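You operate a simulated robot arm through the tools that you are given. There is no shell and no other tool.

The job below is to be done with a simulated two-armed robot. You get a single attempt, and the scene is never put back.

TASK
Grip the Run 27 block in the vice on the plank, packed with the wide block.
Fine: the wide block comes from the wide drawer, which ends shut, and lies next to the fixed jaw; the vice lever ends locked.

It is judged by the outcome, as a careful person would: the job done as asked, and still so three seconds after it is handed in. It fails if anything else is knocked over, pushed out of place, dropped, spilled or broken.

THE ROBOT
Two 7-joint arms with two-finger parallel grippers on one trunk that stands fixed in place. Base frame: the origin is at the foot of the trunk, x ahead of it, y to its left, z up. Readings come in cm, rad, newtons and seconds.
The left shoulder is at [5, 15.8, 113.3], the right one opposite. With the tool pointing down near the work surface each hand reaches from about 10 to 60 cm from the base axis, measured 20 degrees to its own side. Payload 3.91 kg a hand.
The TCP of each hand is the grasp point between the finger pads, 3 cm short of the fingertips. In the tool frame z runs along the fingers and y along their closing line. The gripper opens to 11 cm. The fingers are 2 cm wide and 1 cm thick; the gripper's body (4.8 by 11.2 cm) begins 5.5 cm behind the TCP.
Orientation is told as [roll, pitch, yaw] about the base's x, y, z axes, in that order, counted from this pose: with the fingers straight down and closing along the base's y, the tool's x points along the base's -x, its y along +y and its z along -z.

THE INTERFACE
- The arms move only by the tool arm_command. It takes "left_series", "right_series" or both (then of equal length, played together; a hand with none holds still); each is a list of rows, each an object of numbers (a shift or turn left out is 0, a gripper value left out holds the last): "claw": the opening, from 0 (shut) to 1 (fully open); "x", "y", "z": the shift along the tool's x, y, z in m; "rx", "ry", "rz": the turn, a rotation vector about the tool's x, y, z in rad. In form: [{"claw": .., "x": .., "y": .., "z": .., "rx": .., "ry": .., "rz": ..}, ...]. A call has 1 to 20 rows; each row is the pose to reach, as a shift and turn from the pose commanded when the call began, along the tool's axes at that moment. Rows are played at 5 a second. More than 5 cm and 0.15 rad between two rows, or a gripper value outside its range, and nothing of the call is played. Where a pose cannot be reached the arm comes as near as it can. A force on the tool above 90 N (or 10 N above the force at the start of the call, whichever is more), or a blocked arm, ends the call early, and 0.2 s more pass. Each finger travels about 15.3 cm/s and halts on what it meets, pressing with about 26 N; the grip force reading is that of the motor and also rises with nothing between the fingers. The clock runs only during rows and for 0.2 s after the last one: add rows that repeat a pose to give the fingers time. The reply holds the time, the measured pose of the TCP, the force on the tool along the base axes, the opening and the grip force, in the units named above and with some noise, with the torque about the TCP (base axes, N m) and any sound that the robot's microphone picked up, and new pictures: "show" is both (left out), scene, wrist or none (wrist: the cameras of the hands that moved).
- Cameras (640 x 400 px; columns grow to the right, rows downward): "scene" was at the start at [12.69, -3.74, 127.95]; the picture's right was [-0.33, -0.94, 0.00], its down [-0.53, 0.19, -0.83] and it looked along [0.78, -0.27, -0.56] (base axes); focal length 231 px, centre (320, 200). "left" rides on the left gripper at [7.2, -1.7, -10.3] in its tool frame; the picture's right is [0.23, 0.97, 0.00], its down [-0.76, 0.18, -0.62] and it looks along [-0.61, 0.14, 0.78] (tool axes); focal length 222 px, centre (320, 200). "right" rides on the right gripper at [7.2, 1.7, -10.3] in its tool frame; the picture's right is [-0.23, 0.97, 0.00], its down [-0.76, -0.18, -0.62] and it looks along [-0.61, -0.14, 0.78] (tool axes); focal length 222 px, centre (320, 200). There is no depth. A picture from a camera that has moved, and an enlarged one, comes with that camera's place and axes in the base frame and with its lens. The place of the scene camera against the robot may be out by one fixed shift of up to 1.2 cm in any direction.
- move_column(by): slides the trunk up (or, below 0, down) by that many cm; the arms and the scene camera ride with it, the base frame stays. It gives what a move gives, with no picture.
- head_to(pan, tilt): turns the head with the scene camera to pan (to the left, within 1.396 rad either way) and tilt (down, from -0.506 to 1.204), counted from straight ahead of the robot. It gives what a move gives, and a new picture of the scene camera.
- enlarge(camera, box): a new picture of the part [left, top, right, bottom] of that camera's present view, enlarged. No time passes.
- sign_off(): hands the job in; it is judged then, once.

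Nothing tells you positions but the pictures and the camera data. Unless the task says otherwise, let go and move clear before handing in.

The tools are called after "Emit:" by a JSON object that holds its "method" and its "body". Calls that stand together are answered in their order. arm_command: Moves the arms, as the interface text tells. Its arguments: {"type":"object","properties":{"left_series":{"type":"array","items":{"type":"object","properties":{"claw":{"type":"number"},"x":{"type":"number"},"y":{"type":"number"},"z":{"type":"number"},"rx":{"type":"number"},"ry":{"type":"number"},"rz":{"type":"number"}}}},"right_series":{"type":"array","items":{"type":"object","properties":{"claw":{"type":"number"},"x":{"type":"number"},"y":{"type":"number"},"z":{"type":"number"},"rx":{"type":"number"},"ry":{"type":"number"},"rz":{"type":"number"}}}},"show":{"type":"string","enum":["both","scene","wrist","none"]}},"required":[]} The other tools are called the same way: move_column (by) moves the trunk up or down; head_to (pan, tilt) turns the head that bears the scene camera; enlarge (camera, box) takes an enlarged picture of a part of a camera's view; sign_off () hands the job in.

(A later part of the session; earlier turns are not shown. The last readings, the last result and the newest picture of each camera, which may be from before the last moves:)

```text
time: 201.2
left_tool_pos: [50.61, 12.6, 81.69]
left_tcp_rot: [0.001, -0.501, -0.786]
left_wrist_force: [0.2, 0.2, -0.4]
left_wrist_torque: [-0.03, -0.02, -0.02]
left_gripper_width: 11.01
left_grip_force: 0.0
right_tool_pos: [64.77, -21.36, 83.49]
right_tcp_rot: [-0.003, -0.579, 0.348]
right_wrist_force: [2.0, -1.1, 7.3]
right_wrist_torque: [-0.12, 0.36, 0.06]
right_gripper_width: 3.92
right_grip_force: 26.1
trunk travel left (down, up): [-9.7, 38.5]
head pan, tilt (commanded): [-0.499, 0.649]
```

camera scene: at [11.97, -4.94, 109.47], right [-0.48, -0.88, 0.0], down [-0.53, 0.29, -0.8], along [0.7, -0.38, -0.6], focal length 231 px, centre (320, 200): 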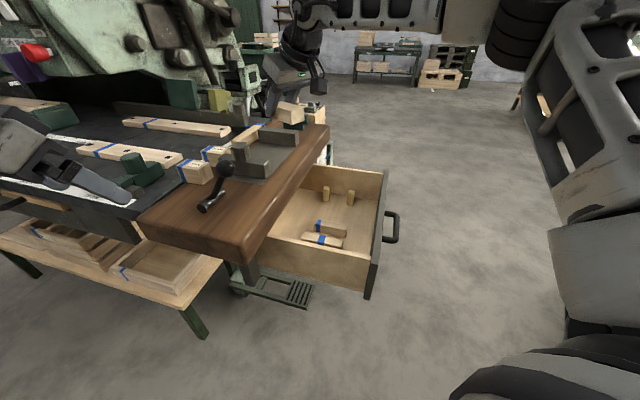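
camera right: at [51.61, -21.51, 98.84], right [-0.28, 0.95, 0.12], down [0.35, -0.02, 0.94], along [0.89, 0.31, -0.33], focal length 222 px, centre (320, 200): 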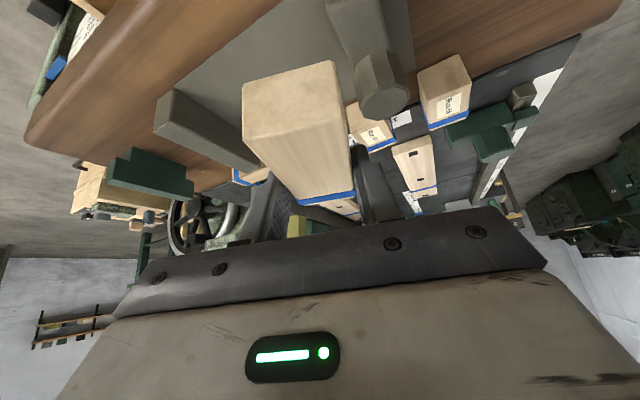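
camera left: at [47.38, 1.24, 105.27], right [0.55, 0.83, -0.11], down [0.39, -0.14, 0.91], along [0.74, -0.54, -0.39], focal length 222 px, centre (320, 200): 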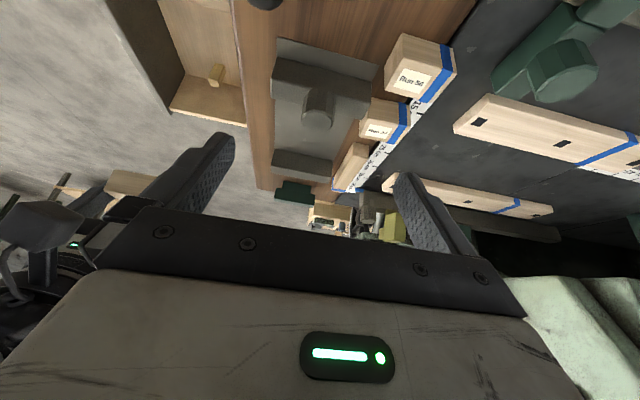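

Touchdown (7 N). Releasing the block and backing away along the hand's axis.

Emit:
{"method": "arm_command", "body": {"right_series": [{"claw": 0.4}, {"claw": 0.5}, {"claw": 0.55}, {"claw": 0.55, "z": -0.02, "x": -0.008}, {"claw": 0.55, "z": -0.05, "x": -0.02}, {"claw": 0.55, "z": -0.09, "x": -0.03}, {"claw": 0.55, "z": -0.09, "x": -0.03}], "show": "both"}}

Emit:
{"method": "enlarge", "body": {"camera": "right", "box": [160, 0, 480, 200]}}

Emit:
{"method": "enlarge", "body": {"camera": "scene", "box": [180, 60, 360, 220]}}

```text
time: 202.8
left_tool_pos: [50.77, 12.6, 81.78]
left_tcp_rot: [-0.001, -0.502, -0.783]
left_wrist_force: [0.9, 0.4, 0.0]
left_wrist_torque: [0.03, 0.01, -0.01]
left_gripper_width: 10.99
left_grip_force: 0.0
right_tool_pos: [62.44, -22.9, 92.39]
right_tcp_rot: [-0.001, -0.576, 0.344]
right_wrist_force: [0.7, -0.5, -0.4]
right_wrist_torque: [-0.02, 0.0, 0.04]
right_gripper_width: 6.04
right_grip_force: 0.1
right hand out of reach, approached as far as the arm can: row 6, 7
trunk travel left (down, up): [-9.7, 38.5]
head pan, tilt (commanded): [-0.499, 0.649]
camera scene: at [11.95, -4.95, 99.67], right [-0.48, -0.88, 0.0], down [-0.53, 0.29, -0.8], along [0.7, -0.38, -0.6], focal length 231 px, centre (320, 200)
camera right: at [51.02, -25.24, 96.93], right [-0.15, 0.98, 0.12], down [0.34, -0.07, 0.94], along [0.93, 0.18, -0.33], focal length 222 px, centre (320, 200)
```

scene: 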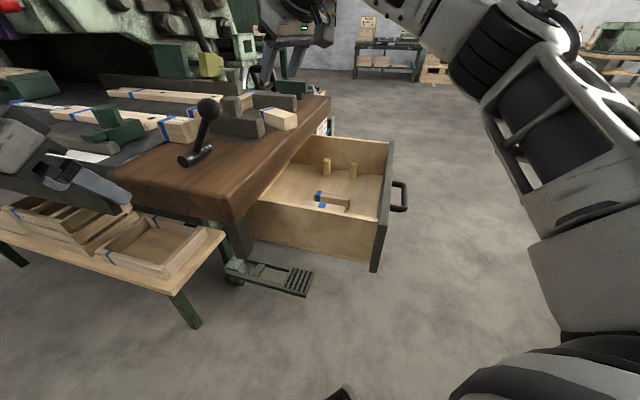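
right: 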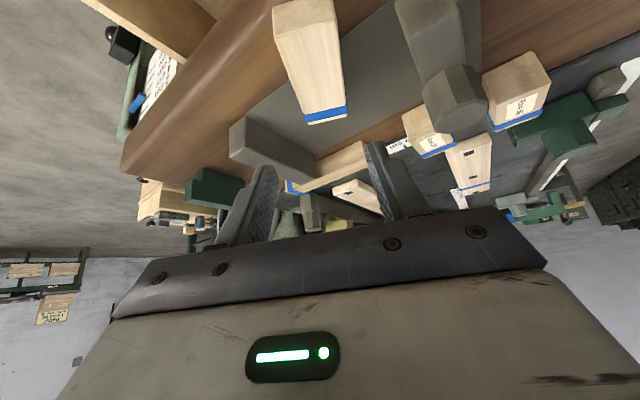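

```text
2.00 times, centred on (320, 100) of right
camera zoom: at [51.02, -25.24, 96.93], right [-0.15, 0.98, 0.12], down [0.34, -0.07, 0.94], along [0.93, 0.18, -0.33], focal length 444 px, centre (320, 400)
```

zoom: 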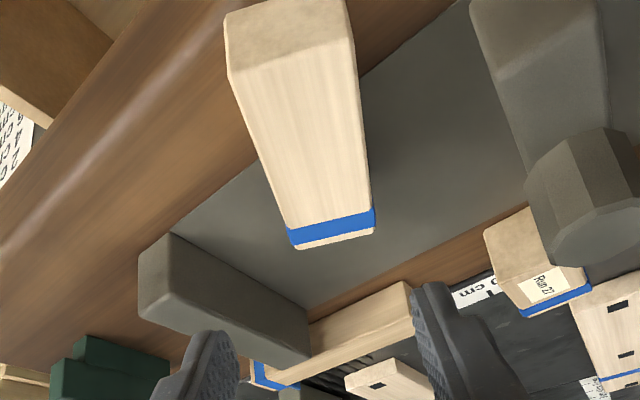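

```text
2.50 times, centred on (270, 140) of scene
camera zoom: at [11.95, -4.95, 99.67], right [-0.48, -0.88, 0.0], down [-0.53, 0.29, -0.8], along [0.7, -0.38, -0.6], focal length 578 px, centre (445, 350)
```

zoom: 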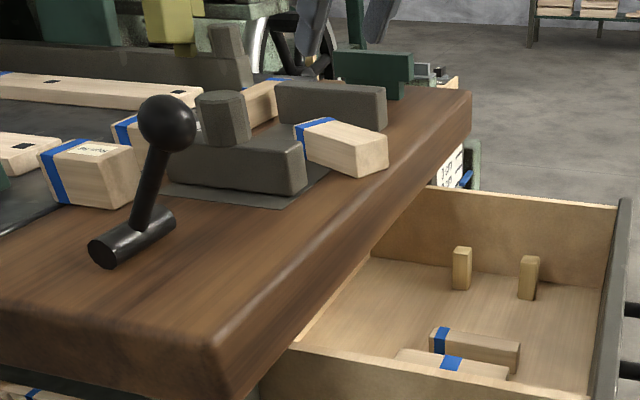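

The wide block lies at (63.9,−21.6), between the jaws' span, azimuth ~20°. New triangulation: plate z≈80.6, fixed jaw face U≈69.4, moving jaw U 51–53.3. I'll regrasp it near its rear with a larger tilt to reach further in.

Emit:
{"method": "arm_command", "body": {"right_series": [{"x": 0.03, "y": 0.002, "z": -0.01, "ry": -0.11}, {"x": 0.06, "y": 0.005, "z": -0.012, "ry": -0.22}, {"x": 0.0957, "y": 0.008, "z": -0.0132, "ry": -0.324}, {"x": 0.0957, "y": 0.008, "z": -0.0132, "ry": -0.324}], "show": "wrist"}}

Emit:
{"method": "enlarge", "body": {"camera": "right", "box": [160, 40, 480, 240]}}

```text
time: 203.8
left_tool_pos: [50.7, 12.53, 81.56]
left_tcp_rot: [0.0, -0.502, -0.785]
left_wrist_force: [0.9, -0.5, -0.3]
left_wrist_torque: [-0.01, -0.02, -0.02]
left_gripper_width: 10.98
left_grip_force: 0.1
right_tool_pos: [53.88, -25.19, 88.24]
right_tcp_rot: [0.002, -0.902, 0.343]
right_wrist_force: [0.1, -0.2, -0.4]
right_wrist_torque: [-0.03, -0.01, 0.02]
right_gripper_width: 6.05
right_grip_force: 0.1
trunk travel left (down, up): [-9.7, 38.5]
head pan, tilt (commanded): [-0.499, 0.649]
camera right: at [41.67, -27.68, 88.8], right [-0.2, 0.96, 0.18], down [0.05, -0.17, 0.98], along [0.98, 0.2, -0.01], focal length 222 px, centre (320, 200)
```

right: 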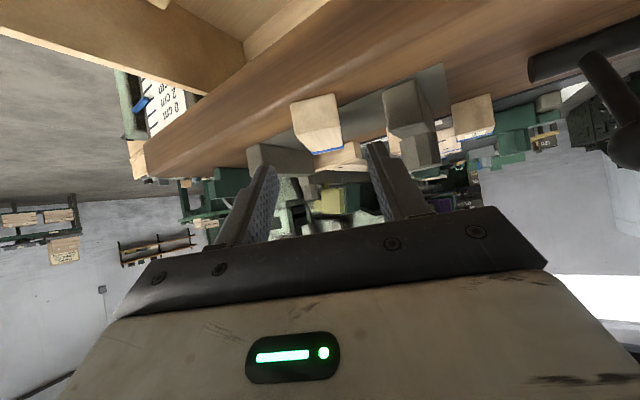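

```text
2.00 times, centred on (320, 140) of right
camera zoom: at [41.67, -27.68, 88.8], right [-0.2, 0.96, 0.18], down [0.05, -0.17, 0.98], along [0.98, 0.2, -0.01], focal length 444 px, centre (320, 320)
```

zoom: 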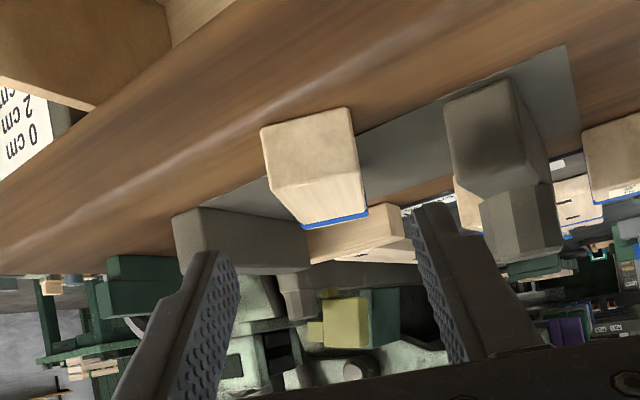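

Well centred. Advancing along the fingers and gripping the block's rear part.

Emit:
{"method": "arm_command", "body": {"right_series": [{"z": 0.03}, {"z": 0.06}, {"z": 0.079}, {"z": 0.079}, {"z": 0.079, "claw": 0.45}, {"z": 0.079, "claw": 0.36}, {"z": 0.079, "claw": 0.25}, {"z": 0.079, "claw": 0.2}], "show": "wrist"}}

```text
time: 205.6
left_tool_pos: [50.69, 12.66, 81.74]
left_tcp_rot: [0.0, -0.501, -0.784]
left_wrist_force: [0.5, -0.4, 0.3]
left_wrist_torque: [-0.03, 0.02, 0.0]
left_gripper_width: 11.0
left_grip_force: 0.0
right_tool_pos: [59.8, -23.06, 83.32]
right_tcp_rot: [0.0, -0.9, 0.345]
right_wrist_force: [0.8, 0.0, 0.5]
right_wrist_torque: [0.01, -0.07, 0.0]
right_gripper_width: 3.92
right_grip_force: 26.0
trunk travel left (down, up): [-9.7, 38.5]
head pan, tilt (commanded): [-0.499, 0.649]
camera right: at [47.43, -25.59, 83.86], right [-0.2, 0.96, 0.18], down [0.05, -0.17, 0.98], along [0.98, 0.2, -0.01], focal length 222 px, centre (320, 200)
```

right: 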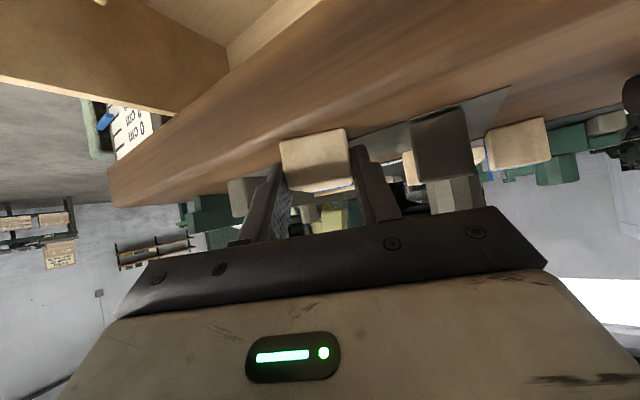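

Gripped. Lifting 1.5 cm and sliding in between the jaws toward the fixed jaw.

Emit:
{"method": "arm_command", "body": {"right_series": [{"x": -0.0117, "z": -0.0093}, {"x": -0.0117, "z": -0.0093}, {"x": -0.024, "y": -0.0075, "z": 0.0065}, {"x": -0.0367, "y": -0.015, "z": 0.022}, {"x": -0.049, "y": -0.0225, "z": 0.038}, {"x": -0.0618, "y": -0.03, "z": 0.0538}, {"x": -0.0618, "y": -0.03, "z": 0.0538}], "show": "both"}}

Emit:
{"method": "enlarge", "body": {"camera": "scene", "box": [180, 60, 340, 180]}}

Emit:
{"method": "enlarge", "body": {"camera": "right", "box": [160, 40, 480, 240]}}

```text
time: 207.2
left_tool_pos: [50.78, 12.65, 81.7]
left_tcp_rot: [0.002, -0.501, -0.784]
left_wrist_force: [-0.9, -0.1, 0.4]
left_wrist_torque: [-0.02, -0.03, 0.01]
left_gripper_width: 11.0
left_grip_force: 0.1
right_tool_pos: [68.32, -22.9, 84.75]
right_tcp_rot: [-0.002, -0.895, 0.351]
right_wrist_force: [-5.4, 7.3, -2.9]
right_wrist_torque: [0.01, 0.28, 0.77]
right_gripper_width: 3.95
right_grip_force: 25.9
trunk travel left (down, up): [-9.7, 38.5]
head pan, tilt (commanded): [-0.499, 0.649]
camera scene: at [11.94, -4.91, 99.67], right [-0.48, -0.88, 0.0], down [-0.53, 0.29, -0.8], along [0.7, -0.38, -0.6], focal length 231 px, centre (320, 200)
camera right: at [56.0, -25.47, 85.37], right [-0.2, 0.96, 0.18], down [0.05, -0.17, 0.98], along [0.98, 0.21, -0.01], focal length 222 px, centre (320, 200)
```

scene: 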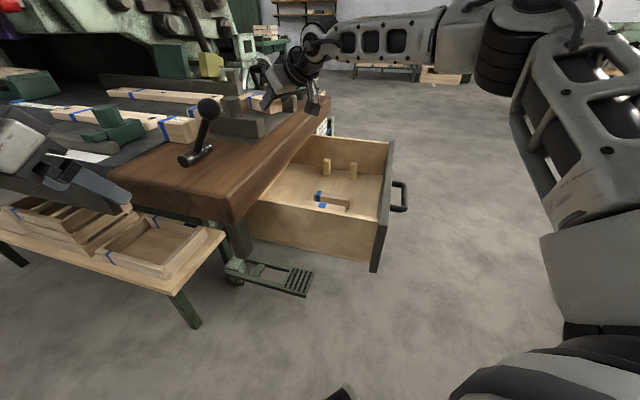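
right: 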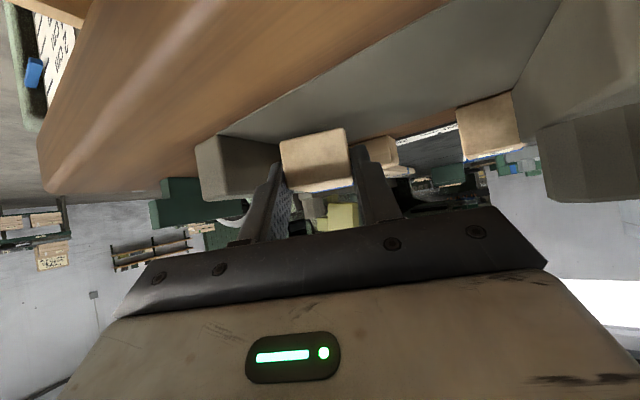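

```text
3.33 times, centred on (260, 120) of scene
camera zoom: at [11.94, -4.91, 99.67], right [-0.48, -0.88, 0.0], down [-0.53, 0.29, -0.8], along [0.7, -0.38, -0.6], focal length 770 px, centre (520, 467)
```

zoom: 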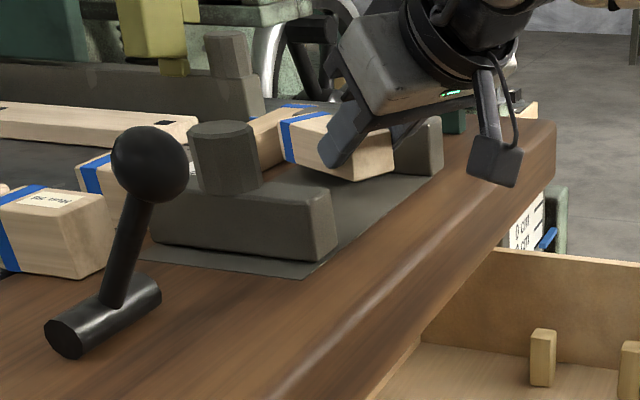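

```text
2.00 times, centred on (320, 140) of right
camera zoom: at [56.0, -25.47, 85.37], right [-0.2, 0.96, 0.18], down [0.05, -0.17, 0.98], along [0.98, 0.21, -0.01], focal length 444 px, centre (320, 320)
```

zoom: 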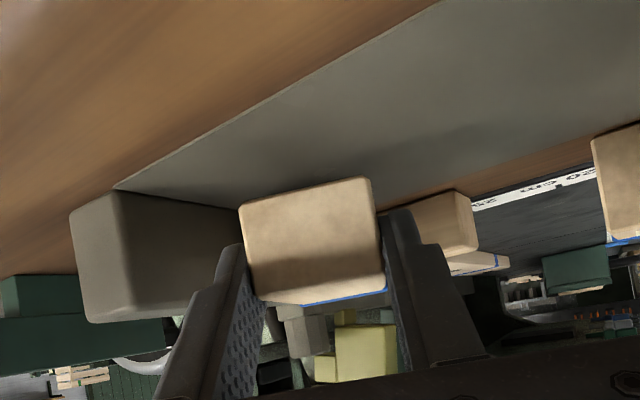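

The block's front corner just touches the fixed jaw – right where it should be. Easing off 3 mm and lowering it onto the plate.

Emit:
{"method": "arm_command", "body": {"right_series": [{"x": 0.0008, "y": 0.0027, "z": -0.001}, {"x": 0.0008, "y": 0.0027, "z": -0.001}], "show": "none"}}

Emit:
{"method": "move_column", "body": {"by": -1.2}}

```text
time: 207.8
left_tool_pos: [50.75, 12.49, 81.76]
left_tcp_rot: [0.0, -0.501, -0.784]
left_wrist_force: [0.6, 0.1, -0.7]
left_wrist_torque: [-0.02, -0.01, 0.01]
left_gripper_width: 11.01
left_grip_force: 0.1
right_tool_pos: [67.98, -22.84, 84.79]
right_tcp_rot: [0.0, -0.901, 0.343]
right_wrist_force: [-3.9, 4.4, -1.1]
right_wrist_torque: [0.01, 0.15, 0.38]
right_gripper_width: 3.93
right_grip_force: 26.1
trunk travel left (down, up): [-9.7, 38.5]
head pan, tilt (commanded): [-0.499, 0.649]
```

```text
time: 208.4
left_tool_pos: [50.67, 12.55, 80.72]
left_tcp_rot: [0.001, -0.5, -0.783]
left_wrist_force: [-0.4, -0.2, 0.6]
left_wrist_torque: [-0.01, -0.01, 0.02]
left_gripper_width: 11.02
left_grip_force: 0.2
right_tool_pos: [68.17, -22.85, 83.51]
right_tcp_rot: [-0.002, -0.898, 0.345]
right_wrist_force: [-0.6, 2.9, 0.7]
right_wrist_torque: [0.05, 0.05, 0.25]
right_gripper_width: 3.96
right_grip_force: 26.1
trunk travel left (down, up): [-8.5, 39.7]
head pan, tilt (commanded): [-0.499, 0.649]
```

Emit:
{"method": "move_column", "body": {"by": -0.2}}

Emit:
{"method": "arm_command", "body": {"right_series": [{"claw": 0.38}, {"claw": 0.42}, {"claw": 0.46}, {"claw": 0.46}], "show": "wrist"}}

Emit:
{"method": "enlarge", "body": {"camera": "right", "box": [160, 40, 480, 240]}}

```text
time: 208.9
left_tool_pos: [50.74, 12.55, 80.24]
left_tcp_rot: [0.0, -0.502, -0.784]
left_wrist_force: [-0.2, 0.6, -0.5]
left_wrist_torque: [0.0, -0.01, -0.02]
left_gripper_width: 11.03
left_grip_force: 0.2
right_tool_pos: [68.19, -22.8, 83.38]
right_tcp_rot: [-0.003, -0.899, 0.345]
right_wrist_force: [-0.8, 0.9, -0.7]
right_wrist_torque: [0.02, 0.02, 0.14]
right_gripper_width: 3.93
right_grip_force: 26.5
trunk travel left (down, up): [-8.3, 39.9]
head pan, tilt (commanded): [-0.499, 0.649]
```

```text
time: 209.9
left_tool_pos: [50.74, 12.54, 80.28]
left_tcp_rot: [0.0, -0.501, -0.784]
left_wrist_force: [-0.1, -0.6, 0.2]
left_wrist_torque: [-0.01, 0.0, 0.04]
left_gripper_width: 11.01
left_grip_force: 0.0
right_tool_pos: [68.13, -22.89, 83.23]
right_tcp_rot: [0.0, -0.899, 0.346]
right_wrist_force: [0.2, 1.1, 0.0]
right_wrist_torque: [-0.01, 0.02, 0.01]
right_gripper_width: 5.1
right_grip_force: 0.0
trunk travel left (down, up): [-8.3, 39.9]
head pan, tilt (commanded): [-0.499, 0.649]
camera right: at [55.89, -25.45, 84.0], right [-0.2, 0.96, 0.18], down [0.05, -0.17, 0.98], along [0.98, 0.2, -0.01], focal length 222 px, centre (320, 200)
```

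right: 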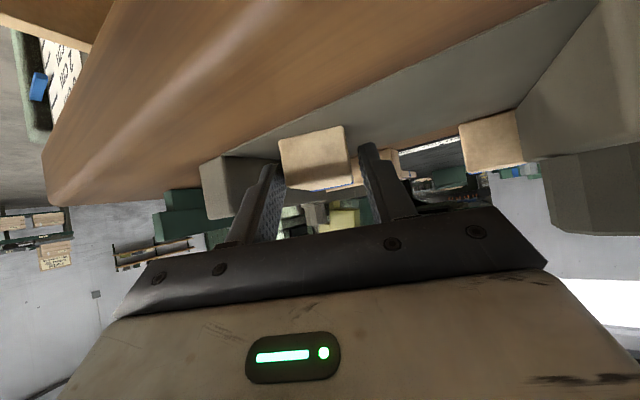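

```text
2.00 times, centred on (320, 140) of right
camera zoom: at [55.89, -25.45, 84.0], right [-0.2, 0.96, 0.18], down [0.05, -0.17, 0.98], along [0.98, 0.2, -0.01], focal length 444 px, centre (320, 320)
```

zoom: 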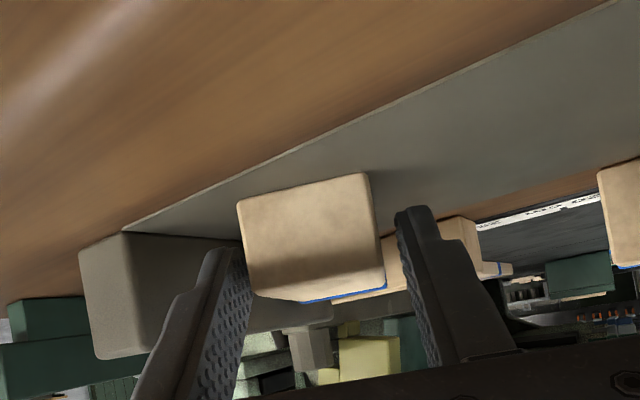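

Released. I'll now withdraw, close the fingers, and come in on the block's −U side to press it flush against the fixed jaw.

Emit:
{"method": "arm_command", "body": {"right_series": [{"z": -0.035}, {"z": -0.07}, {"x": 0.007, "y": 0.017, "z": -0.079, "claw": 0.2}, {"x": 0.0141, "y": 0.0347, "z": -0.0877, "claw": 0.0}, {"x": 0.0141, "y": 0.0347, "z": -0.0877, "claw": 0.0}], "show": "wrist"}}

Emit:
{"method": "enlarge", "body": {"camera": "right", "box": [160, 40, 480, 240]}}

```text
time: 211.1
left_tool_pos: [50.77, 12.51, 80.23]
left_tcp_rot: [0.0, -0.502, -0.784]
left_wrist_force: [0.5, 0.4, -0.5]
left_wrist_torque: [-0.03, -0.01, 0.0]
left_gripper_width: 10.98
left_grip_force: 0.0
right_tool_pos: [59.76, -22.15, 87.68]
right_tcp_rot: [-0.001, -0.899, 0.345]
right_wrist_force: [-0.5, -0.1, 0.5]
right_wrist_torque: [0.03, -0.02, -0.02]
right_gripper_width: 0.0
right_grip_force: 25.3
trunk travel left (down, up): [-8.3, 39.9]
head pan, tilt (commanded): [-0.499, 0.649]
camera right: at [47.57, -24.77, 88.28], right [-0.2, 0.96, 0.18], down [0.05, -0.17, 0.98], along [0.98, 0.2, -0.01], focal length 222 px, centre (320, 200)
```

right: 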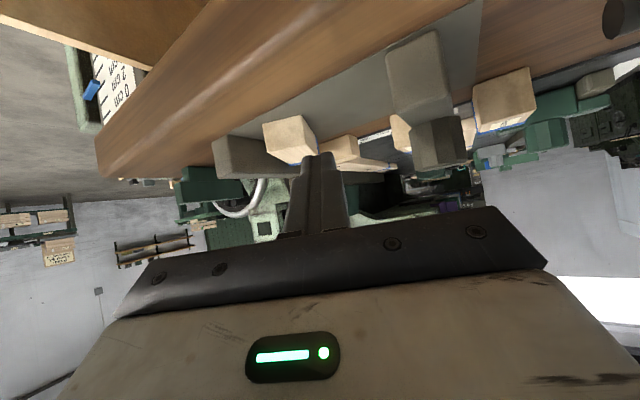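

```text
2.00 times, centred on (320, 140) of right
camera zoom: at [47.57, -24.77, 88.28], right [-0.2, 0.96, 0.18], down [0.05, -0.17, 0.98], along [0.98, 0.2, -0.01], focal length 444 px, centre (320, 320)
```

zoom: 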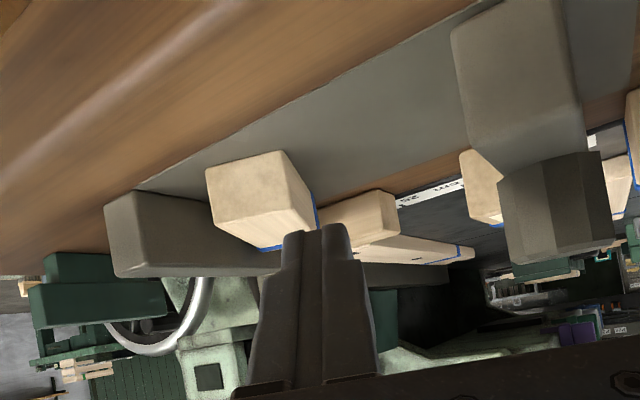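

Emit:
{"method": "arm_command", "body": {"right_series": [{"y": 0.01}, {"y": 0.01, "z": 0.03}, {"y": 0.01, "z": 0.06}, {"y": 0.01, "z": 0.07}, {"y": 0.01, "z": 0.07}], "show": "wrist"}}

Emit:
{"method": "enlarge", "body": {"camera": "right", "box": [160, 40, 480, 240]}}

```text
time: 212.3
left_tool_pos: [50.81, 12.59, 80.36]
left_tcp_rot: [-0.001, -0.5, -0.784]
left_wrist_force: [0.2, 0.2, 0.3]
left_wrist_torque: [0.0, -0.02, 0.04]
left_gripper_width: 11.0
left_grip_force: 0.1
right_tool_pos: [64.57, -19.27, 83.11]
right_tcp_rot: [-0.003, -0.899, 0.346]
right_wrist_force: [-0.5, 0.0, 0.2]
right_wrist_torque: [0.01, -0.01, -0.02]
right_gripper_width: 0.01
right_grip_force: 25.8
trunk travel left (down, up): [-8.3, 39.9]
head pan, tilt (commanded): [-0.499, 0.649]
camera right: at [52.29, -21.92, 83.8], right [-0.2, 0.96, 0.18], down [0.05, -0.17, 0.98], along [0.98, 0.2, -0.01], focal length 222 px, centre (320, 200)
```

right: 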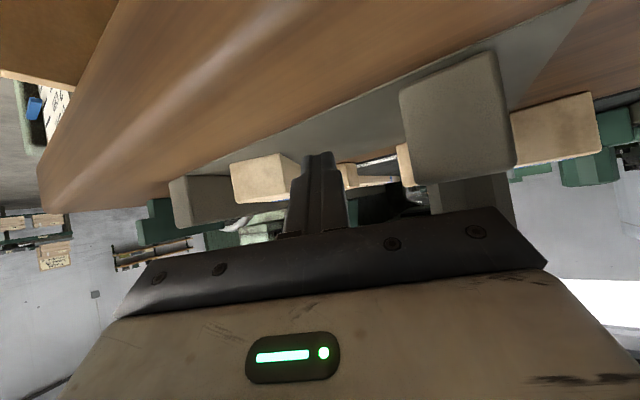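

```text
2.00 times, centred on (320, 140) of right
camera zoom: at [52.29, -21.92, 83.8], right [-0.2, 0.96, 0.18], down [0.05, -0.17, 0.98], along [0.98, 0.2, -0.01], focal length 444 px, centre (320, 320)
```

zoom: 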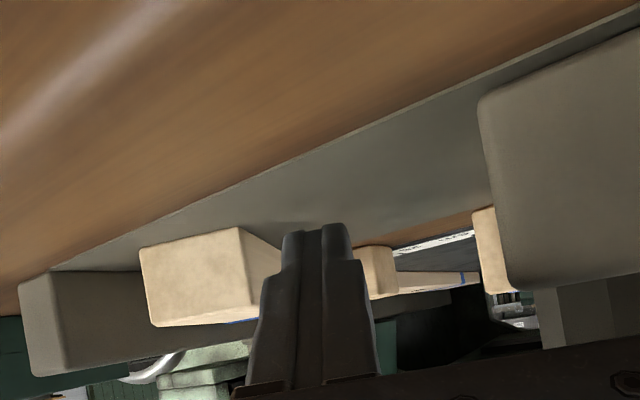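

Fingers are beside the block. Pushing toward +U in small steps to press it against the fixed jaw.

Emit:
{"method": "arm_command", "body": {"right_series": [{"x": -0.0027, "y": -0.009, "z": 0.0033}, {"x": -0.0053, "y": -0.0181, "z": 0.0067}, {"x": -0.008, "y": -0.0271, "z": 0.01}, {"x": -0.0093, "y": -0.0317, "z": 0.0117}, {"x": -0.0093, "y": -0.0317, "z": 0.0117}], "show": "wrist"}}

Emit:
{"method": "enlarge", "body": {"camera": "right", "box": [160, 40, 480, 240]}}

```text
time: 213.5
left_tool_pos: [50.85, 12.44, 80.35]
left_tcp_rot: [0.001, -0.5, -0.784]
left_wrist_force: [0.6, -0.4, 0.2]
left_wrist_torque: [0.0, 0.03, 0.03]
left_gripper_width: 11.0
left_grip_force: 0.1
right_tool_pos: [66.86, -21.79, 83.26]
right_tcp_rot: [0.0, -0.899, 0.346]
right_wrist_force: [-0.9, 0.3, 0.3]
right_wrist_torque: [0.05, -0.02, 0.01]
right_gripper_width: 0.0
right_grip_force: 26.1
trunk travel left (down, up): [-8.3, 39.9]
head pan, tilt (commanded): [-0.499, 0.649]
camera right: at [54.69, -24.45, 83.98], right [-0.2, 0.96, 0.18], down [0.05, -0.17, 0.98], along [0.98, 0.2, -0.01], focal length 222 px, centre (320, 200)
```

right: 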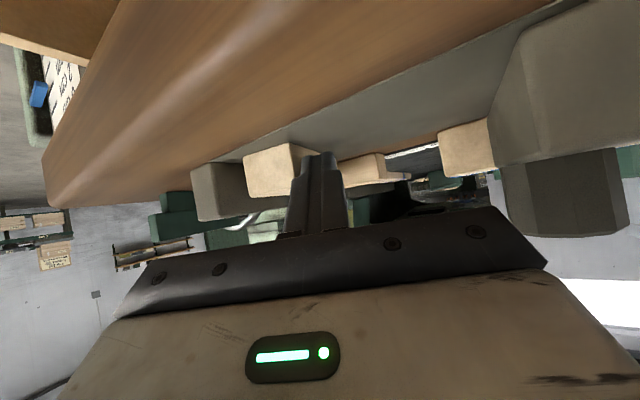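

```text
2.00 times, centred on (320, 140) of right
camera zoom: at [54.69, -24.45, 83.98], right [-0.2, 0.96, 0.18], down [0.05, -0.17, 0.98], along [0.98, 0.2, -0.01], focal length 444 px, centre (320, 320)
```

zoom: 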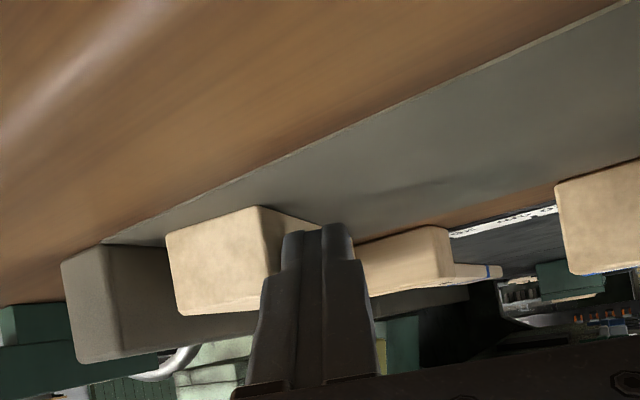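

Block is rotating toward flush. Pushing a bit more with force monitoring.

Emit:
{"method": "arm_command", "body": {"right_series": [{"x": -0.0013, "y": -0.0045, "z": 0.0017}, {"x": -0.0027, "y": -0.009, "z": 0.0033}, {"x": -0.0027, "y": -0.009, "z": 0.0033}], "show": "none"}}

Emit:
{"method": "arm_command", "body": {"right_series": [{"x": -0.0008, "y": -0.0027, "z": 0.001}, {"x": -0.0013, "y": -0.0045, "z": 0.0017}, {"x": -0.0013, "y": -0.0045, "z": 0.0017}], "show": "wrist"}}

Emit:
{"method": "enlarge", "body": {"camera": "right", "box": [160, 40, 480, 240]}}

```text
time: 214.3
left_tool_pos: [50.72, 12.54, 80.43]
left_tcp_rot: [0.0, -0.5, -0.784]
left_wrist_force: [-0.4, -0.4, -0.3]
left_wrist_torque: [-0.03, -0.01, 0.0]
left_gripper_width: 10.99
left_grip_force: 0.2
right_tool_pos: [67.72, -22.53, 83.45]
right_tcp_rot: [0.0, -0.902, 0.346]
right_wrist_force: [0.1, 0.2, -0.5]
right_wrist_torque: [-0.02, -0.04, 0.0]
right_gripper_width: 0.0
right_grip_force: 25.9
trunk travel left (down, up): [-8.3, 39.9]
head pan, tilt (commanded): [-0.499, 0.649]
```

```text
time: 215.1
left_tool_pos: [50.68, 12.63, 80.31]
left_tcp_rot: [-0.002, -0.501, -0.785]
left_wrist_force: [0.8, 0.4, -0.1]
left_wrist_torque: [0.0, 0.02, 0.02]
left_gripper_width: 11.0
left_grip_force: 0.0
right_tool_pos: [68.02, -22.51, 83.35]
right_tcp_rot: [0.0, -0.899, 0.348]
right_wrist_force: [-11.3, 12.2, -1.5]
right_wrist_torque: [0.16, 0.18, 0.36]
right_gripper_width: 0.01
right_grip_force: 25.6
trunk travel left (down, up): [-8.3, 39.9]
head pan, tilt (commanded): [-0.499, 0.649]
camera right: at [55.72, -25.27, 84.06], right [-0.2, 0.96, 0.18], down [0.05, -0.17, 0.98], along [0.98, 0.21, -0.01], focal length 222 px, centre (320, 200)
```

right: 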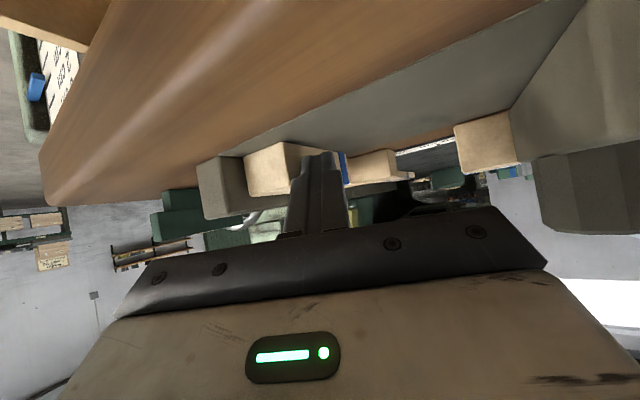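

```text
2.00 times, centred on (320, 140) of right
camera zoom: at [55.72, -25.27, 84.06], right [-0.2, 0.96, 0.18], down [0.05, -0.17, 0.98], along [0.98, 0.21, -0.01], focal length 444 px, centre (320, 320)
```

zoom: 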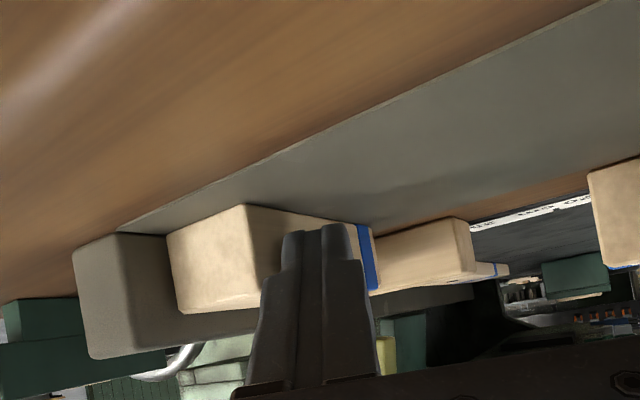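

The wide block is pressed flush against the fixed jaw (16 N). Backing the hand off and taking a good look at Run 27.

Emit:
{"method": "arm_command", "body": {"right_series": [{"x": 0.004, "y": 0.0136, "z": -0.005}, {"x": 0.006, "y": 0.02, "z": -0.0274}, {"x": 0.006, "y": 0.02, "z": -0.06}, {"x": 0.006, "y": 0.02, "z": -0.095}, {"x": -0.02, "y": 0.02, "z": -0.12}, {"x": -0.04, "y": 0.02, "z": -0.14}, {"x": -0.04, "y": 0.02, "z": -0.14}], "show": "both"}}

Emit:
{"method": "enlarge", "body": {"camera": "right", "box": [240, 40, 560, 240]}}

Emit:
{"method": "enlarge", "body": {"camera": "scene", "box": [170, 70, 330, 180]}}

```text
time: 216.7
left_tool_pos: [50.68, 12.52, 80.31]
left_tcp_rot: [0.0, -0.501, -0.782]
left_wrist_force: [0.4, -0.4, -0.4]
left_wrist_torque: [0.02, 0.01, -0.04]
left_gripper_width: 11.02
left_grip_force: 0.0
right_tool_pos: [59.15, -23.98, 95.18]
right_tcp_rot: [-0.002, -0.898, 0.344]
right_wrist_force: [-0.4, 0.8, -0.8]
right_wrist_torque: [-0.03, -0.01, 0.01]
right_gripper_width: 0.01
right_grip_force: 26.0
trunk travel left (down, up): [-8.3, 39.9]
head pan, tilt (commanded): [-0.499, 0.649]
camera scene: at [11.95, -4.95, 98.27], right [-0.48, -0.88, 0.0], down [-0.53, 0.29, -0.8], along [0.7, -0.38, -0.6], focal length 231 px, centre (320, 200)
camera right: at [46.92, -26.57, 95.88], right [-0.2, 0.96, 0.18], down [0.05, -0.17, 0.98], along [0.98, 0.2, -0.01], focal length 222 px, centre (320, 200)
```

scene: 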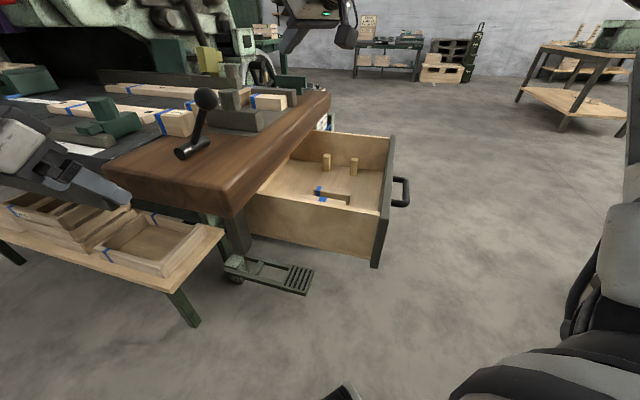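
right: 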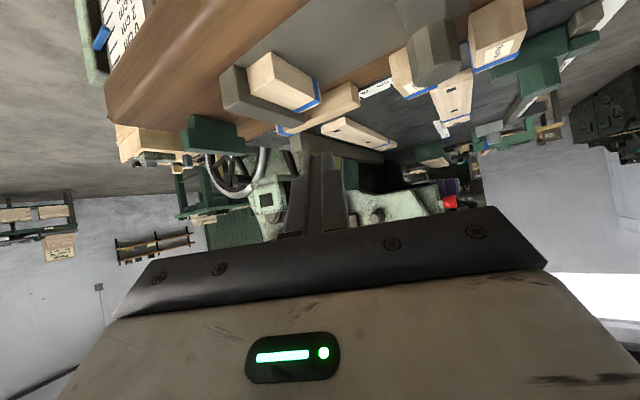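

```text
2.00 times, centred on (400, 140) of right
camera zoom: at [46.92, -26.57, 95.88], right [-0.2, 0.96, 0.18], down [0.05, -0.17, 0.98], along [0.98, 0.2, -0.01], focal length 444 px, centre (160, 320)
```

zoom: 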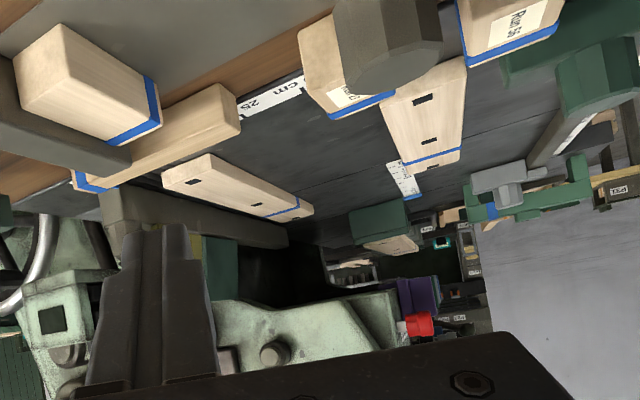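

```text
3.64 times, centred on (250, 125) of scene
camera zoom: at [11.95, -4.95, 98.27], right [-0.48, -0.88, 0.0], down [-0.53, 0.29, -0.8], along [0.7, -0.38, -0.6], focal length 840 px, centre (574, 473)
```

zoom: 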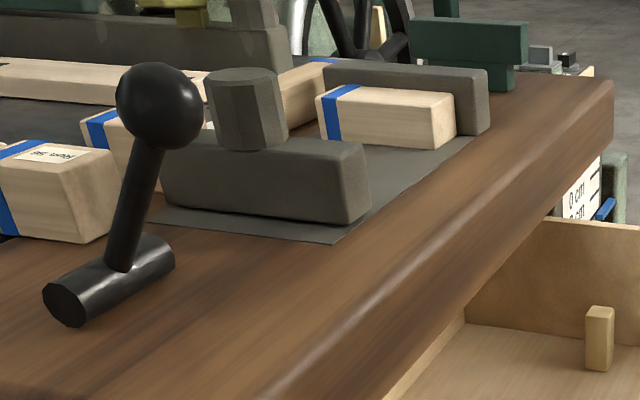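

The wide block sits flush against the fixed jaw. Now Run 27: I'll clear the right hand away, raise the trunk, and measure Run 27 and the jaws with the left wrist camera.

Emit:
{"method": "arm_command", "body": {"right_series": [{"x": 0.02, "y": -0.03, "z": -0.03}, {"x": 0.04, "y": -0.06, "z": -0.06}, {"x": 0.05, "y": -0.09, "z": -0.09}, {"x": 0.05, "y": -0.12, "z": -0.12}, {"x": 0.05, "y": -0.12, "z": -0.12}], "show": "none"}}

Emit:
{"method": "move_column", "body": {"by": 18}}

Emit:
{"method": "arm_command", "body": {"left_series": [{"x": -0.03, "y": -0.01, "z": 0.02}, {"x": -0.06, "y": -0.018, "z": 0.035}, {"x": -0.09, "y": -0.024, "z": 0.05}, {"x": -0.11, "y": -0.028, "z": 0.06}, {"x": -0.11, "y": -0.028, "z": 0.06}], "show": "both"}}

```text
time: 217.9
left_tool_pos: [50.78, 12.69, 80.29]
left_tcp_rot: [0.001, -0.5, -0.785]
left_wrist_force: [-0.2, 0.4, -0.5]
left_wrist_torque: [0.01, 0.03, -0.01]
left_gripper_width: 10.98
left_grip_force: 0.1
right_tool_pos: [54.06, -32.91, 96.09]
right_tcp_rot: [-0.001, -0.899, 0.344]
right_wrist_force: [-0.3, -0.1, -0.7]
right_wrist_torque: [-0.04, 0.02, -0.02]
right_gripper_width: 0.0
right_grip_force: 26.1
right hand out of reach, approached as far as the arm can: row 3, 4, 5
trunk travel left (down, up): [-8.3, 39.9]
head pan, tilt (commanded): [-0.499, 0.649]
```

```text
time: 219.9
left_tool_pos: [50.7, 12.66, 98.38]
left_tcp_rot: [-0.001, -0.5, -0.784]
left_wrist_force: [0.0, -0.9, 0.6]
left_wrist_torque: [0.01, 0.0, -0.03]
left_gripper_width: 10.99
left_grip_force: 0.0
right_tool_pos: [54.06, -32.85, 113.93]
right_tcp_rot: [0.0, -0.903, 0.343]
right_wrist_force: [-0.1, -0.8, 0.0]
right_wrist_torque: [0.03, 0.03, 0.0]
right_gripper_width: 0.0
right_grip_force: 26.2
trunk travel left (down, up): [-26.3, 21.9]
head pan, tilt (commanded): [-0.499, 0.649]
```

```text
time: 221.1
left_tool_pos: [57.77, 1.84, 98.3]
left_tcp_rot: [0.001, -0.499, -0.785]
left_wrist_force: [0.7, 0.2, 0.7]
left_wrist_torque: [0.0, -0.02, -0.01]
left_gripper_width: 11.0
left_grip_force: 0.2
right_tool_pos: [53.89, -32.92, 113.98]
right_tcp_rot: [0.001, -0.9, 0.346]
right_wrist_force: [0.3, 0.0, -0.6]
right_wrist_torque: [0.01, 0.02, -0.01]
right_gripper_width: 0.0
right_grip_force: 26.0
trunk travel left (down, up): [-26.3, 21.9]
head pan, tilt (commanded): [-0.499, 0.649]
camera scene: at [11.95, -4.96, 116.27], right [-0.48, -0.88, 0.0], down [-0.53, 0.29, -0.8], along [0.7, -0.38, -0.6], focal length 231 px, centre (320, 200)
camera left: at [48.52, 8.6, 103.81], right [0.55, 0.83, -0.11], down [0.39, -0.14, 0.91], along [0.74, -0.54, -0.4], focal length 222 px, centre (320, 200)
```

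scene: 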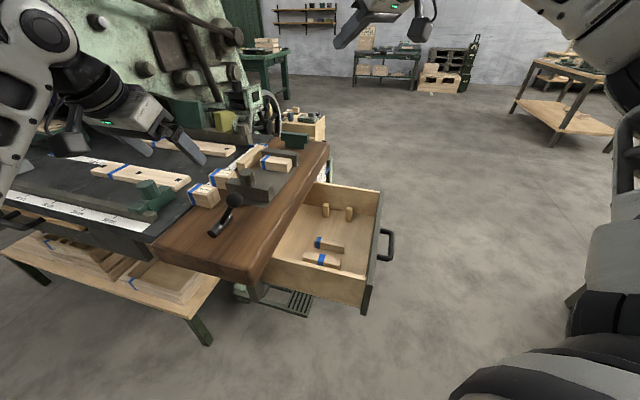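
left: 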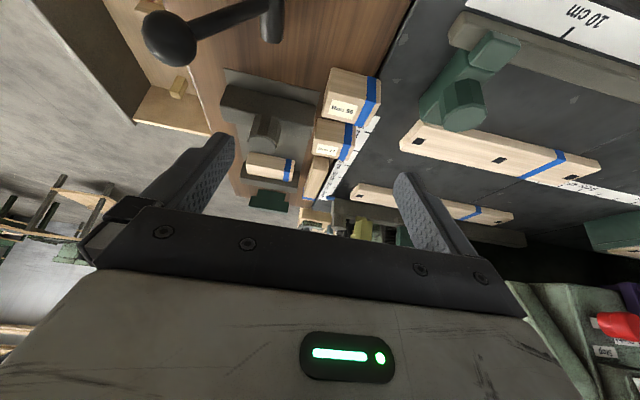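

Emit:
{"method": "enlarge", "body": {"camera": "left", "box": [200, 60, 400, 210]}}

Emit:
{"method": "enlarge", "body": {"camera": "left", "box": [290, 60, 400, 170]}}

Emit:
{"method": "enlarge", "body": {"camera": "left", "box": [120, 0, 300, 110]}}

```text
2.67 times, centred on (300, 135) of left
camera zoom: at [48.52, 8.6, 103.81], right [0.55, 0.83, -0.11], down [0.39, -0.14, 0.91], along [0.74, -0.54, -0.4], focal length 592 px, centre (373, 373)
```

zoom: 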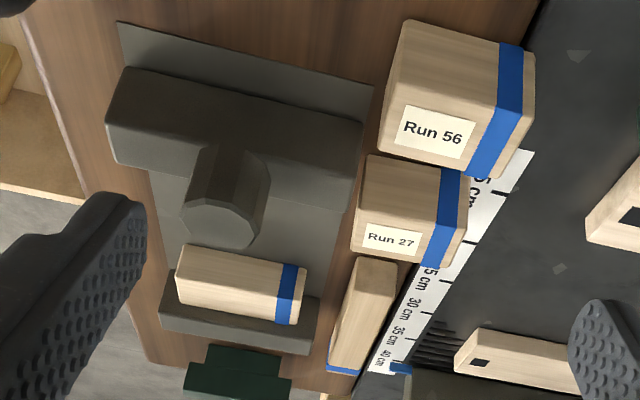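

```text
3.64 times, centred on (345, 115) of left
camera zoom: at [48.52, 8.6, 103.81], right [0.55, 0.83, -0.11], down [0.39, -0.14, 0.91], along [0.74, -0.54, -0.4], focal length 808 px, centre (229, 509)
```

zoom: 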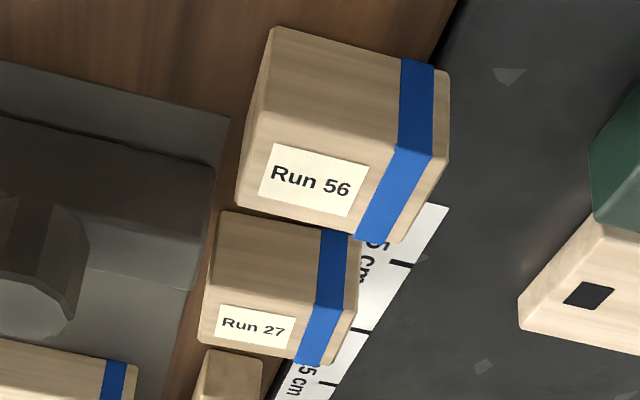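

```text
3.56 times, centred on (210, 55) of left
camera zoom: at [48.52, 8.6, 103.81], right [0.55, 0.83, -0.11], down [0.39, -0.14, 0.91], along [0.74, -0.54, -0.4], focal length 790 px, centre (711, 716)
```

zoom: 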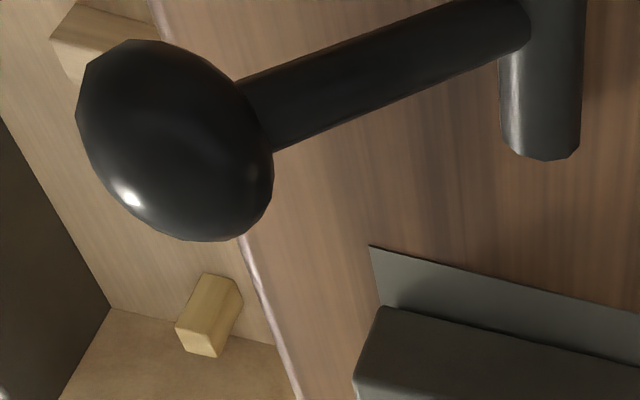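

Measurements: Run 27 U≈53–56.3, V≈42.4–48, top z≈84.8; wide block face at U≈65.4; boss top z≈87.5; surface z≈80.4. The right hand (pointing ahead, tilt 0.9) can take Run 27 with its fingertips, just above the boss. Retracting the left hand and moving the right one over.

Emit:
{"method": "arm_command", "body": {"left_series": [{"x": 0.035, "z": -0.02}, {"x": 0.07, "z": -0.04}, {"x": 0.105, "z": -0.06}, {"x": 0.14, "z": -0.08}, {"x": 0.16, "z": -0.09}, {"x": 0.16, "z": -0.09}], "right_series": [{"x": 0.0007, "y": 0.024, "z": 0.028, "rx": -0.027, "rz": -0.022, "claw": 0.2}, {"x": 0.0014, "y": 0.048, "z": 0.056, "rx": -0.054, "rz": -0.043, "claw": 0.4}, {"x": 0.002, "y": 0.072, "z": 0.084, "rx": -0.082, "rz": -0.065, "claw": 0.55}, {"x": 0.0027, "y": 0.096, "z": 0.112, "rx": -0.109, "rz": -0.086, "claw": 0.55}, {"x": 0.0034, "y": 0.1195, "z": 0.14, "rx": -0.136, "rz": -0.108, "claw": 0.55}, {"x": 0.0034, "y": 0.1195, "z": 0.14, "rx": -0.136, "rz": -0.108, "claw": 0.55}], "show": "none"}}

Emit:
{"method": "move_column", "body": {"by": -5}}

```text
time: 222.5
left_tool_pos: [44.55, 14.67, 98.62]
left_tcp_rot: [0.0, -0.499, -0.783]
left_wrist_force: [-0.9, 0.1, 0.1]
left_wrist_torque: [0.0, -0.02, 0.0]
left_gripper_width: 11.0
left_grip_force: 0.0
right_tool_pos: [60.15, -18.05, 105.01]
right_tcp_rot: [0.0, -0.9, 0.517]
right_wrist_force: [-0.5, -0.3, -0.4]
right_wrist_torque: [0.01, -0.01, 0.04]
right_gripper_width: 6.04
right_grip_force: 0.2
trunk travel left (down, up): [-26.3, 21.9]
head pan, tilt (commanded): [-0.499, 0.649]
```

```text
time: 223.4
left_tool_pos: [44.64, 14.78, 93.62]
left_tcp_rot: [0.001, -0.499, -0.784]
left_wrist_force: [-0.9, -0.2, 0.4]
left_wrist_torque: [0.0, -0.01, 0.01]
left_gripper_width: 11.0
left_grip_force: 0.1
right_tool_pos: [60.17, -18.02, 100.01]
right_tcp_rot: [-0.001, -0.901, 0.519]
right_wrist_force: [-0.8, 0.0, 0.2]
right_wrist_torque: [-0.01, 0.0, 0.0]
right_gripper_width: 6.07
right_grip_force: 0.0
trunk travel left (down, up): [-21.3, 26.9]
head pan, tilt (commanded): [-0.499, 0.649]
```

Emit:
{"method": "arm_command", "body": {"right_series": [{"x": -0.008, "y": 0.014, "z": 0.026}, {"x": -0.015, "y": 0.029, "z": 0.051}, {"x": -0.0225, "y": 0.043, "z": 0.0766}, {"x": -0.0225, "y": 0.043, "z": 0.0766}], "show": "both"}}

Emit:
{"method": "enlarge", "body": {"camera": "right", "box": [180, 40, 500, 240]}}

```text
time: 224.4
left_tool_pos: [44.57, 14.59, 93.61]
left_tcp_rot: [0.001, -0.5, -0.785]
left_wrist_force: [0.0, -0.4, 0.2]
left_wrist_torque: [0.0, 0.01, 0.0]
left_gripper_width: 11.0
left_grip_force: 0.1
right_tool_pos: [63.94, -10.99, 97.13]
right_tcp_rot: [0.001, -0.9, 0.516]
right_wrist_force: [0.1, 0.1, 0.2]
right_wrist_torque: [0.0, 0.01, -0.02]
right_gripper_width: 6.02
right_grip_force: 0.0
right hand out of reach, approached as far as the arm can: row 3, 4
trunk travel left (down, up): [-21.3, 26.9]
head pan, tilt (commanded): [-0.499, 0.649]
camera scene: at [11.97, -4.95, 111.27], right [-0.48, -0.88, 0.0], down [-0.53, 0.29, -0.8], along [0.7, -0.38, -0.6], focal length 231 px, centre (320, 200)
camera right: at [52.38, -15.72, 97.7], right [-0.36, 0.92, 0.18], down [0.07, -0.16, 0.98], along [0.93, 0.37, -0.01], focal length 222 px, centre (320, 200)
```

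scene: 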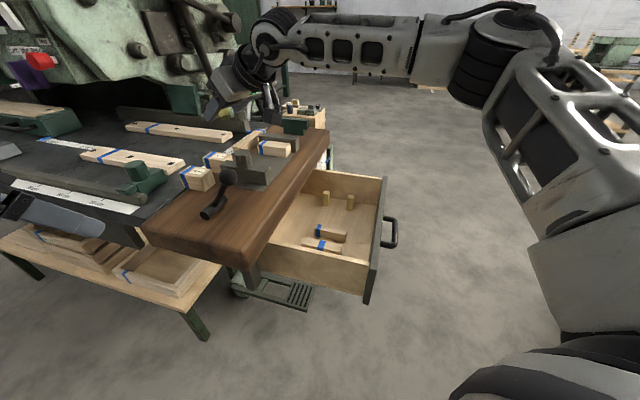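
right: 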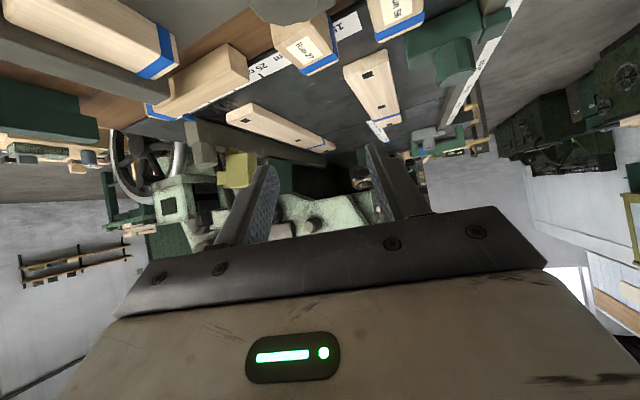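

```text
2.00 times, centred on (340, 140) of right
camera zoom: at [52.38, -15.72, 97.7], right [-0.36, 0.92, 0.18], down [0.07, -0.16, 0.98], along [0.93, 0.37, -0.01], focal length 444 px, centre (280, 320)
```

zoom: 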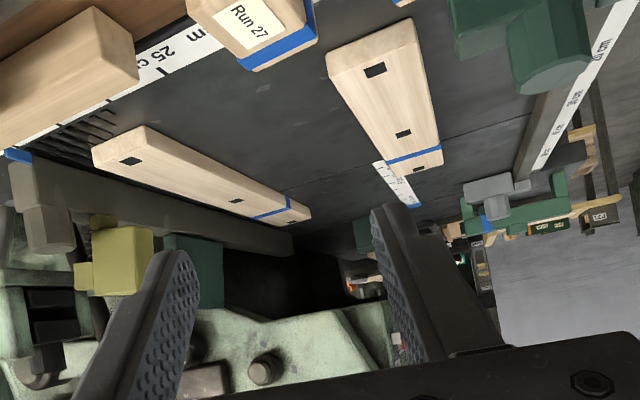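

The right arm cannot quite reach Run 27, but the left arm can. Plan: the left hand nudges Run 27 away from the jaw's end, grips it and sets it down in front of the vice opening; the right hand then inserts it. Retracting the right hand and moving the left in.

Emit:
{"method": "arm_command", "body": {"right_series": [{"x": 0.015, "y": -0.03, "z": -0.03}, {"x": 0.03, "y": -0.06, "z": -0.06}, {"x": 0.045, "y": -0.09, "z": -0.09}, {"x": 0.05, "y": -0.12, "z": -0.12}, {"x": 0.05, "y": -0.15, "z": -0.14}, {"x": 0.05, "y": -0.17, "z": -0.15}, {"x": 0.05, "y": -0.17, "z": -0.15}], "show": "none"}}

Emit:
{"method": "arm_command", "body": {"left_series": [{"x": -0.042, "y": 0.005, "z": 0.021, "ry": -0.033, "claw": 0.7}, {"x": -0.084, "y": 0.011, "z": 0.042, "ry": -0.066, "claw": 0.4}, {"x": -0.126, "y": 0.016, "z": 0.063, "ry": -0.1, "claw": 0.1}, {"x": -0.167, "y": 0.022, "z": 0.084, "ry": -0.133, "claw": 0.0}, {"x": -0.209, "y": 0.027, "z": 0.105, "ry": -0.166, "claw": 0.0}, {"x": -0.251, "y": 0.033, "z": 0.126, "ry": -0.2, "claw": 0.0}, {"x": -0.251, "y": 0.033, "z": 0.126, "ry": -0.2, "claw": 0.0}], "show": "both"}}

```text
time: 226.0
left_tool_pos: [44.7, 14.61, 93.57]
left_tcp_rot: [-0.002, -0.5, -0.783]
left_wrist_force: [0.2, -0.5, 0.4]
left_wrist_torque: [-0.01, 0.01, 0.01]
left_gripper_width: 11.01
left_grip_force: 0.0
right_tool_pos: [55.7, -25.71, 100.91]
right_tcp_rot: [-0.001, -0.899, 0.511]
right_wrist_force: [-0.5, -0.4, 0.3]
right_wrist_torque: [-0.02, 0.02, 0.0]
right_gripper_width: 6.04
right_grip_force: 0.0
right hand out of reach, approached as far as the arm can: row 3, 4, 5, 6, 7
trunk travel left (down, up): [-21.3, 26.9]
head pan, tilt (commanded): [-0.499, 0.649]
```

```text
time: 227.6
left_tool_pos: [66.61, -2.92, 94.67]
left_tcp_rot: [0.002, -0.702, -0.787]
left_wrist_force: [0.4, -0.2, -0.3]
left_wrist_torque: [0.03, 0.01, -0.01]
left_gripper_width: 0.0
left_grip_force: 25.7
right_tool_pos: [55.8, -25.71, 100.93]
right_tcp_rot: [-0.001, -0.9, 0.512]
right_wrist_force: [0.8, 0.0, 0.5]
right_wrist_torque: [0.02, 0.04, -0.01]
right_gripper_width: 6.06
right_grip_force: 0.1
trunk travel left (down, up): [-21.3, 26.9]
head pan, tilt (commanded): [-0.499, 0.649]
camera scene: at [11.95, -4.98, 111.27], right [-0.48, -0.88, 0.0], down [-0.53, 0.29, -0.8], along [0.7, -0.38, -0.6], focal length 231 px, centre (320, 200)
camera left: at [56.94, 4.54, 97.82], right [0.57, 0.81, -0.14], down [0.25, 0.0, 0.97], along [0.79, -0.58, -0.21], focal length 222 px, centre (320, 200)
```

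scene: 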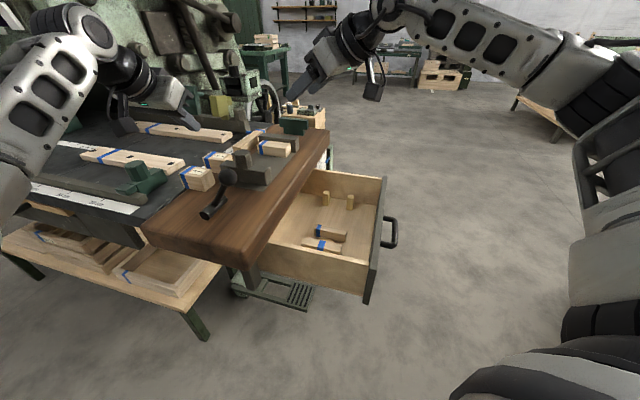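
left: 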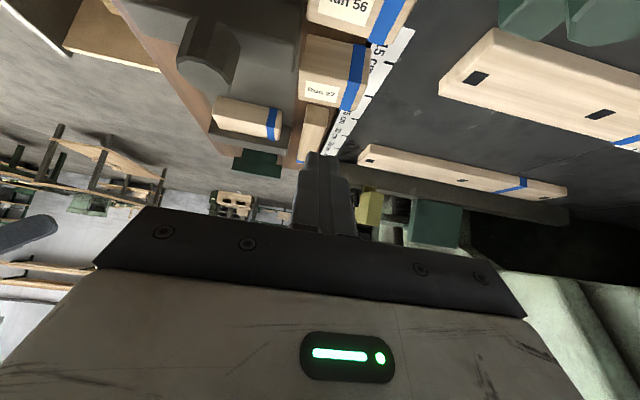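

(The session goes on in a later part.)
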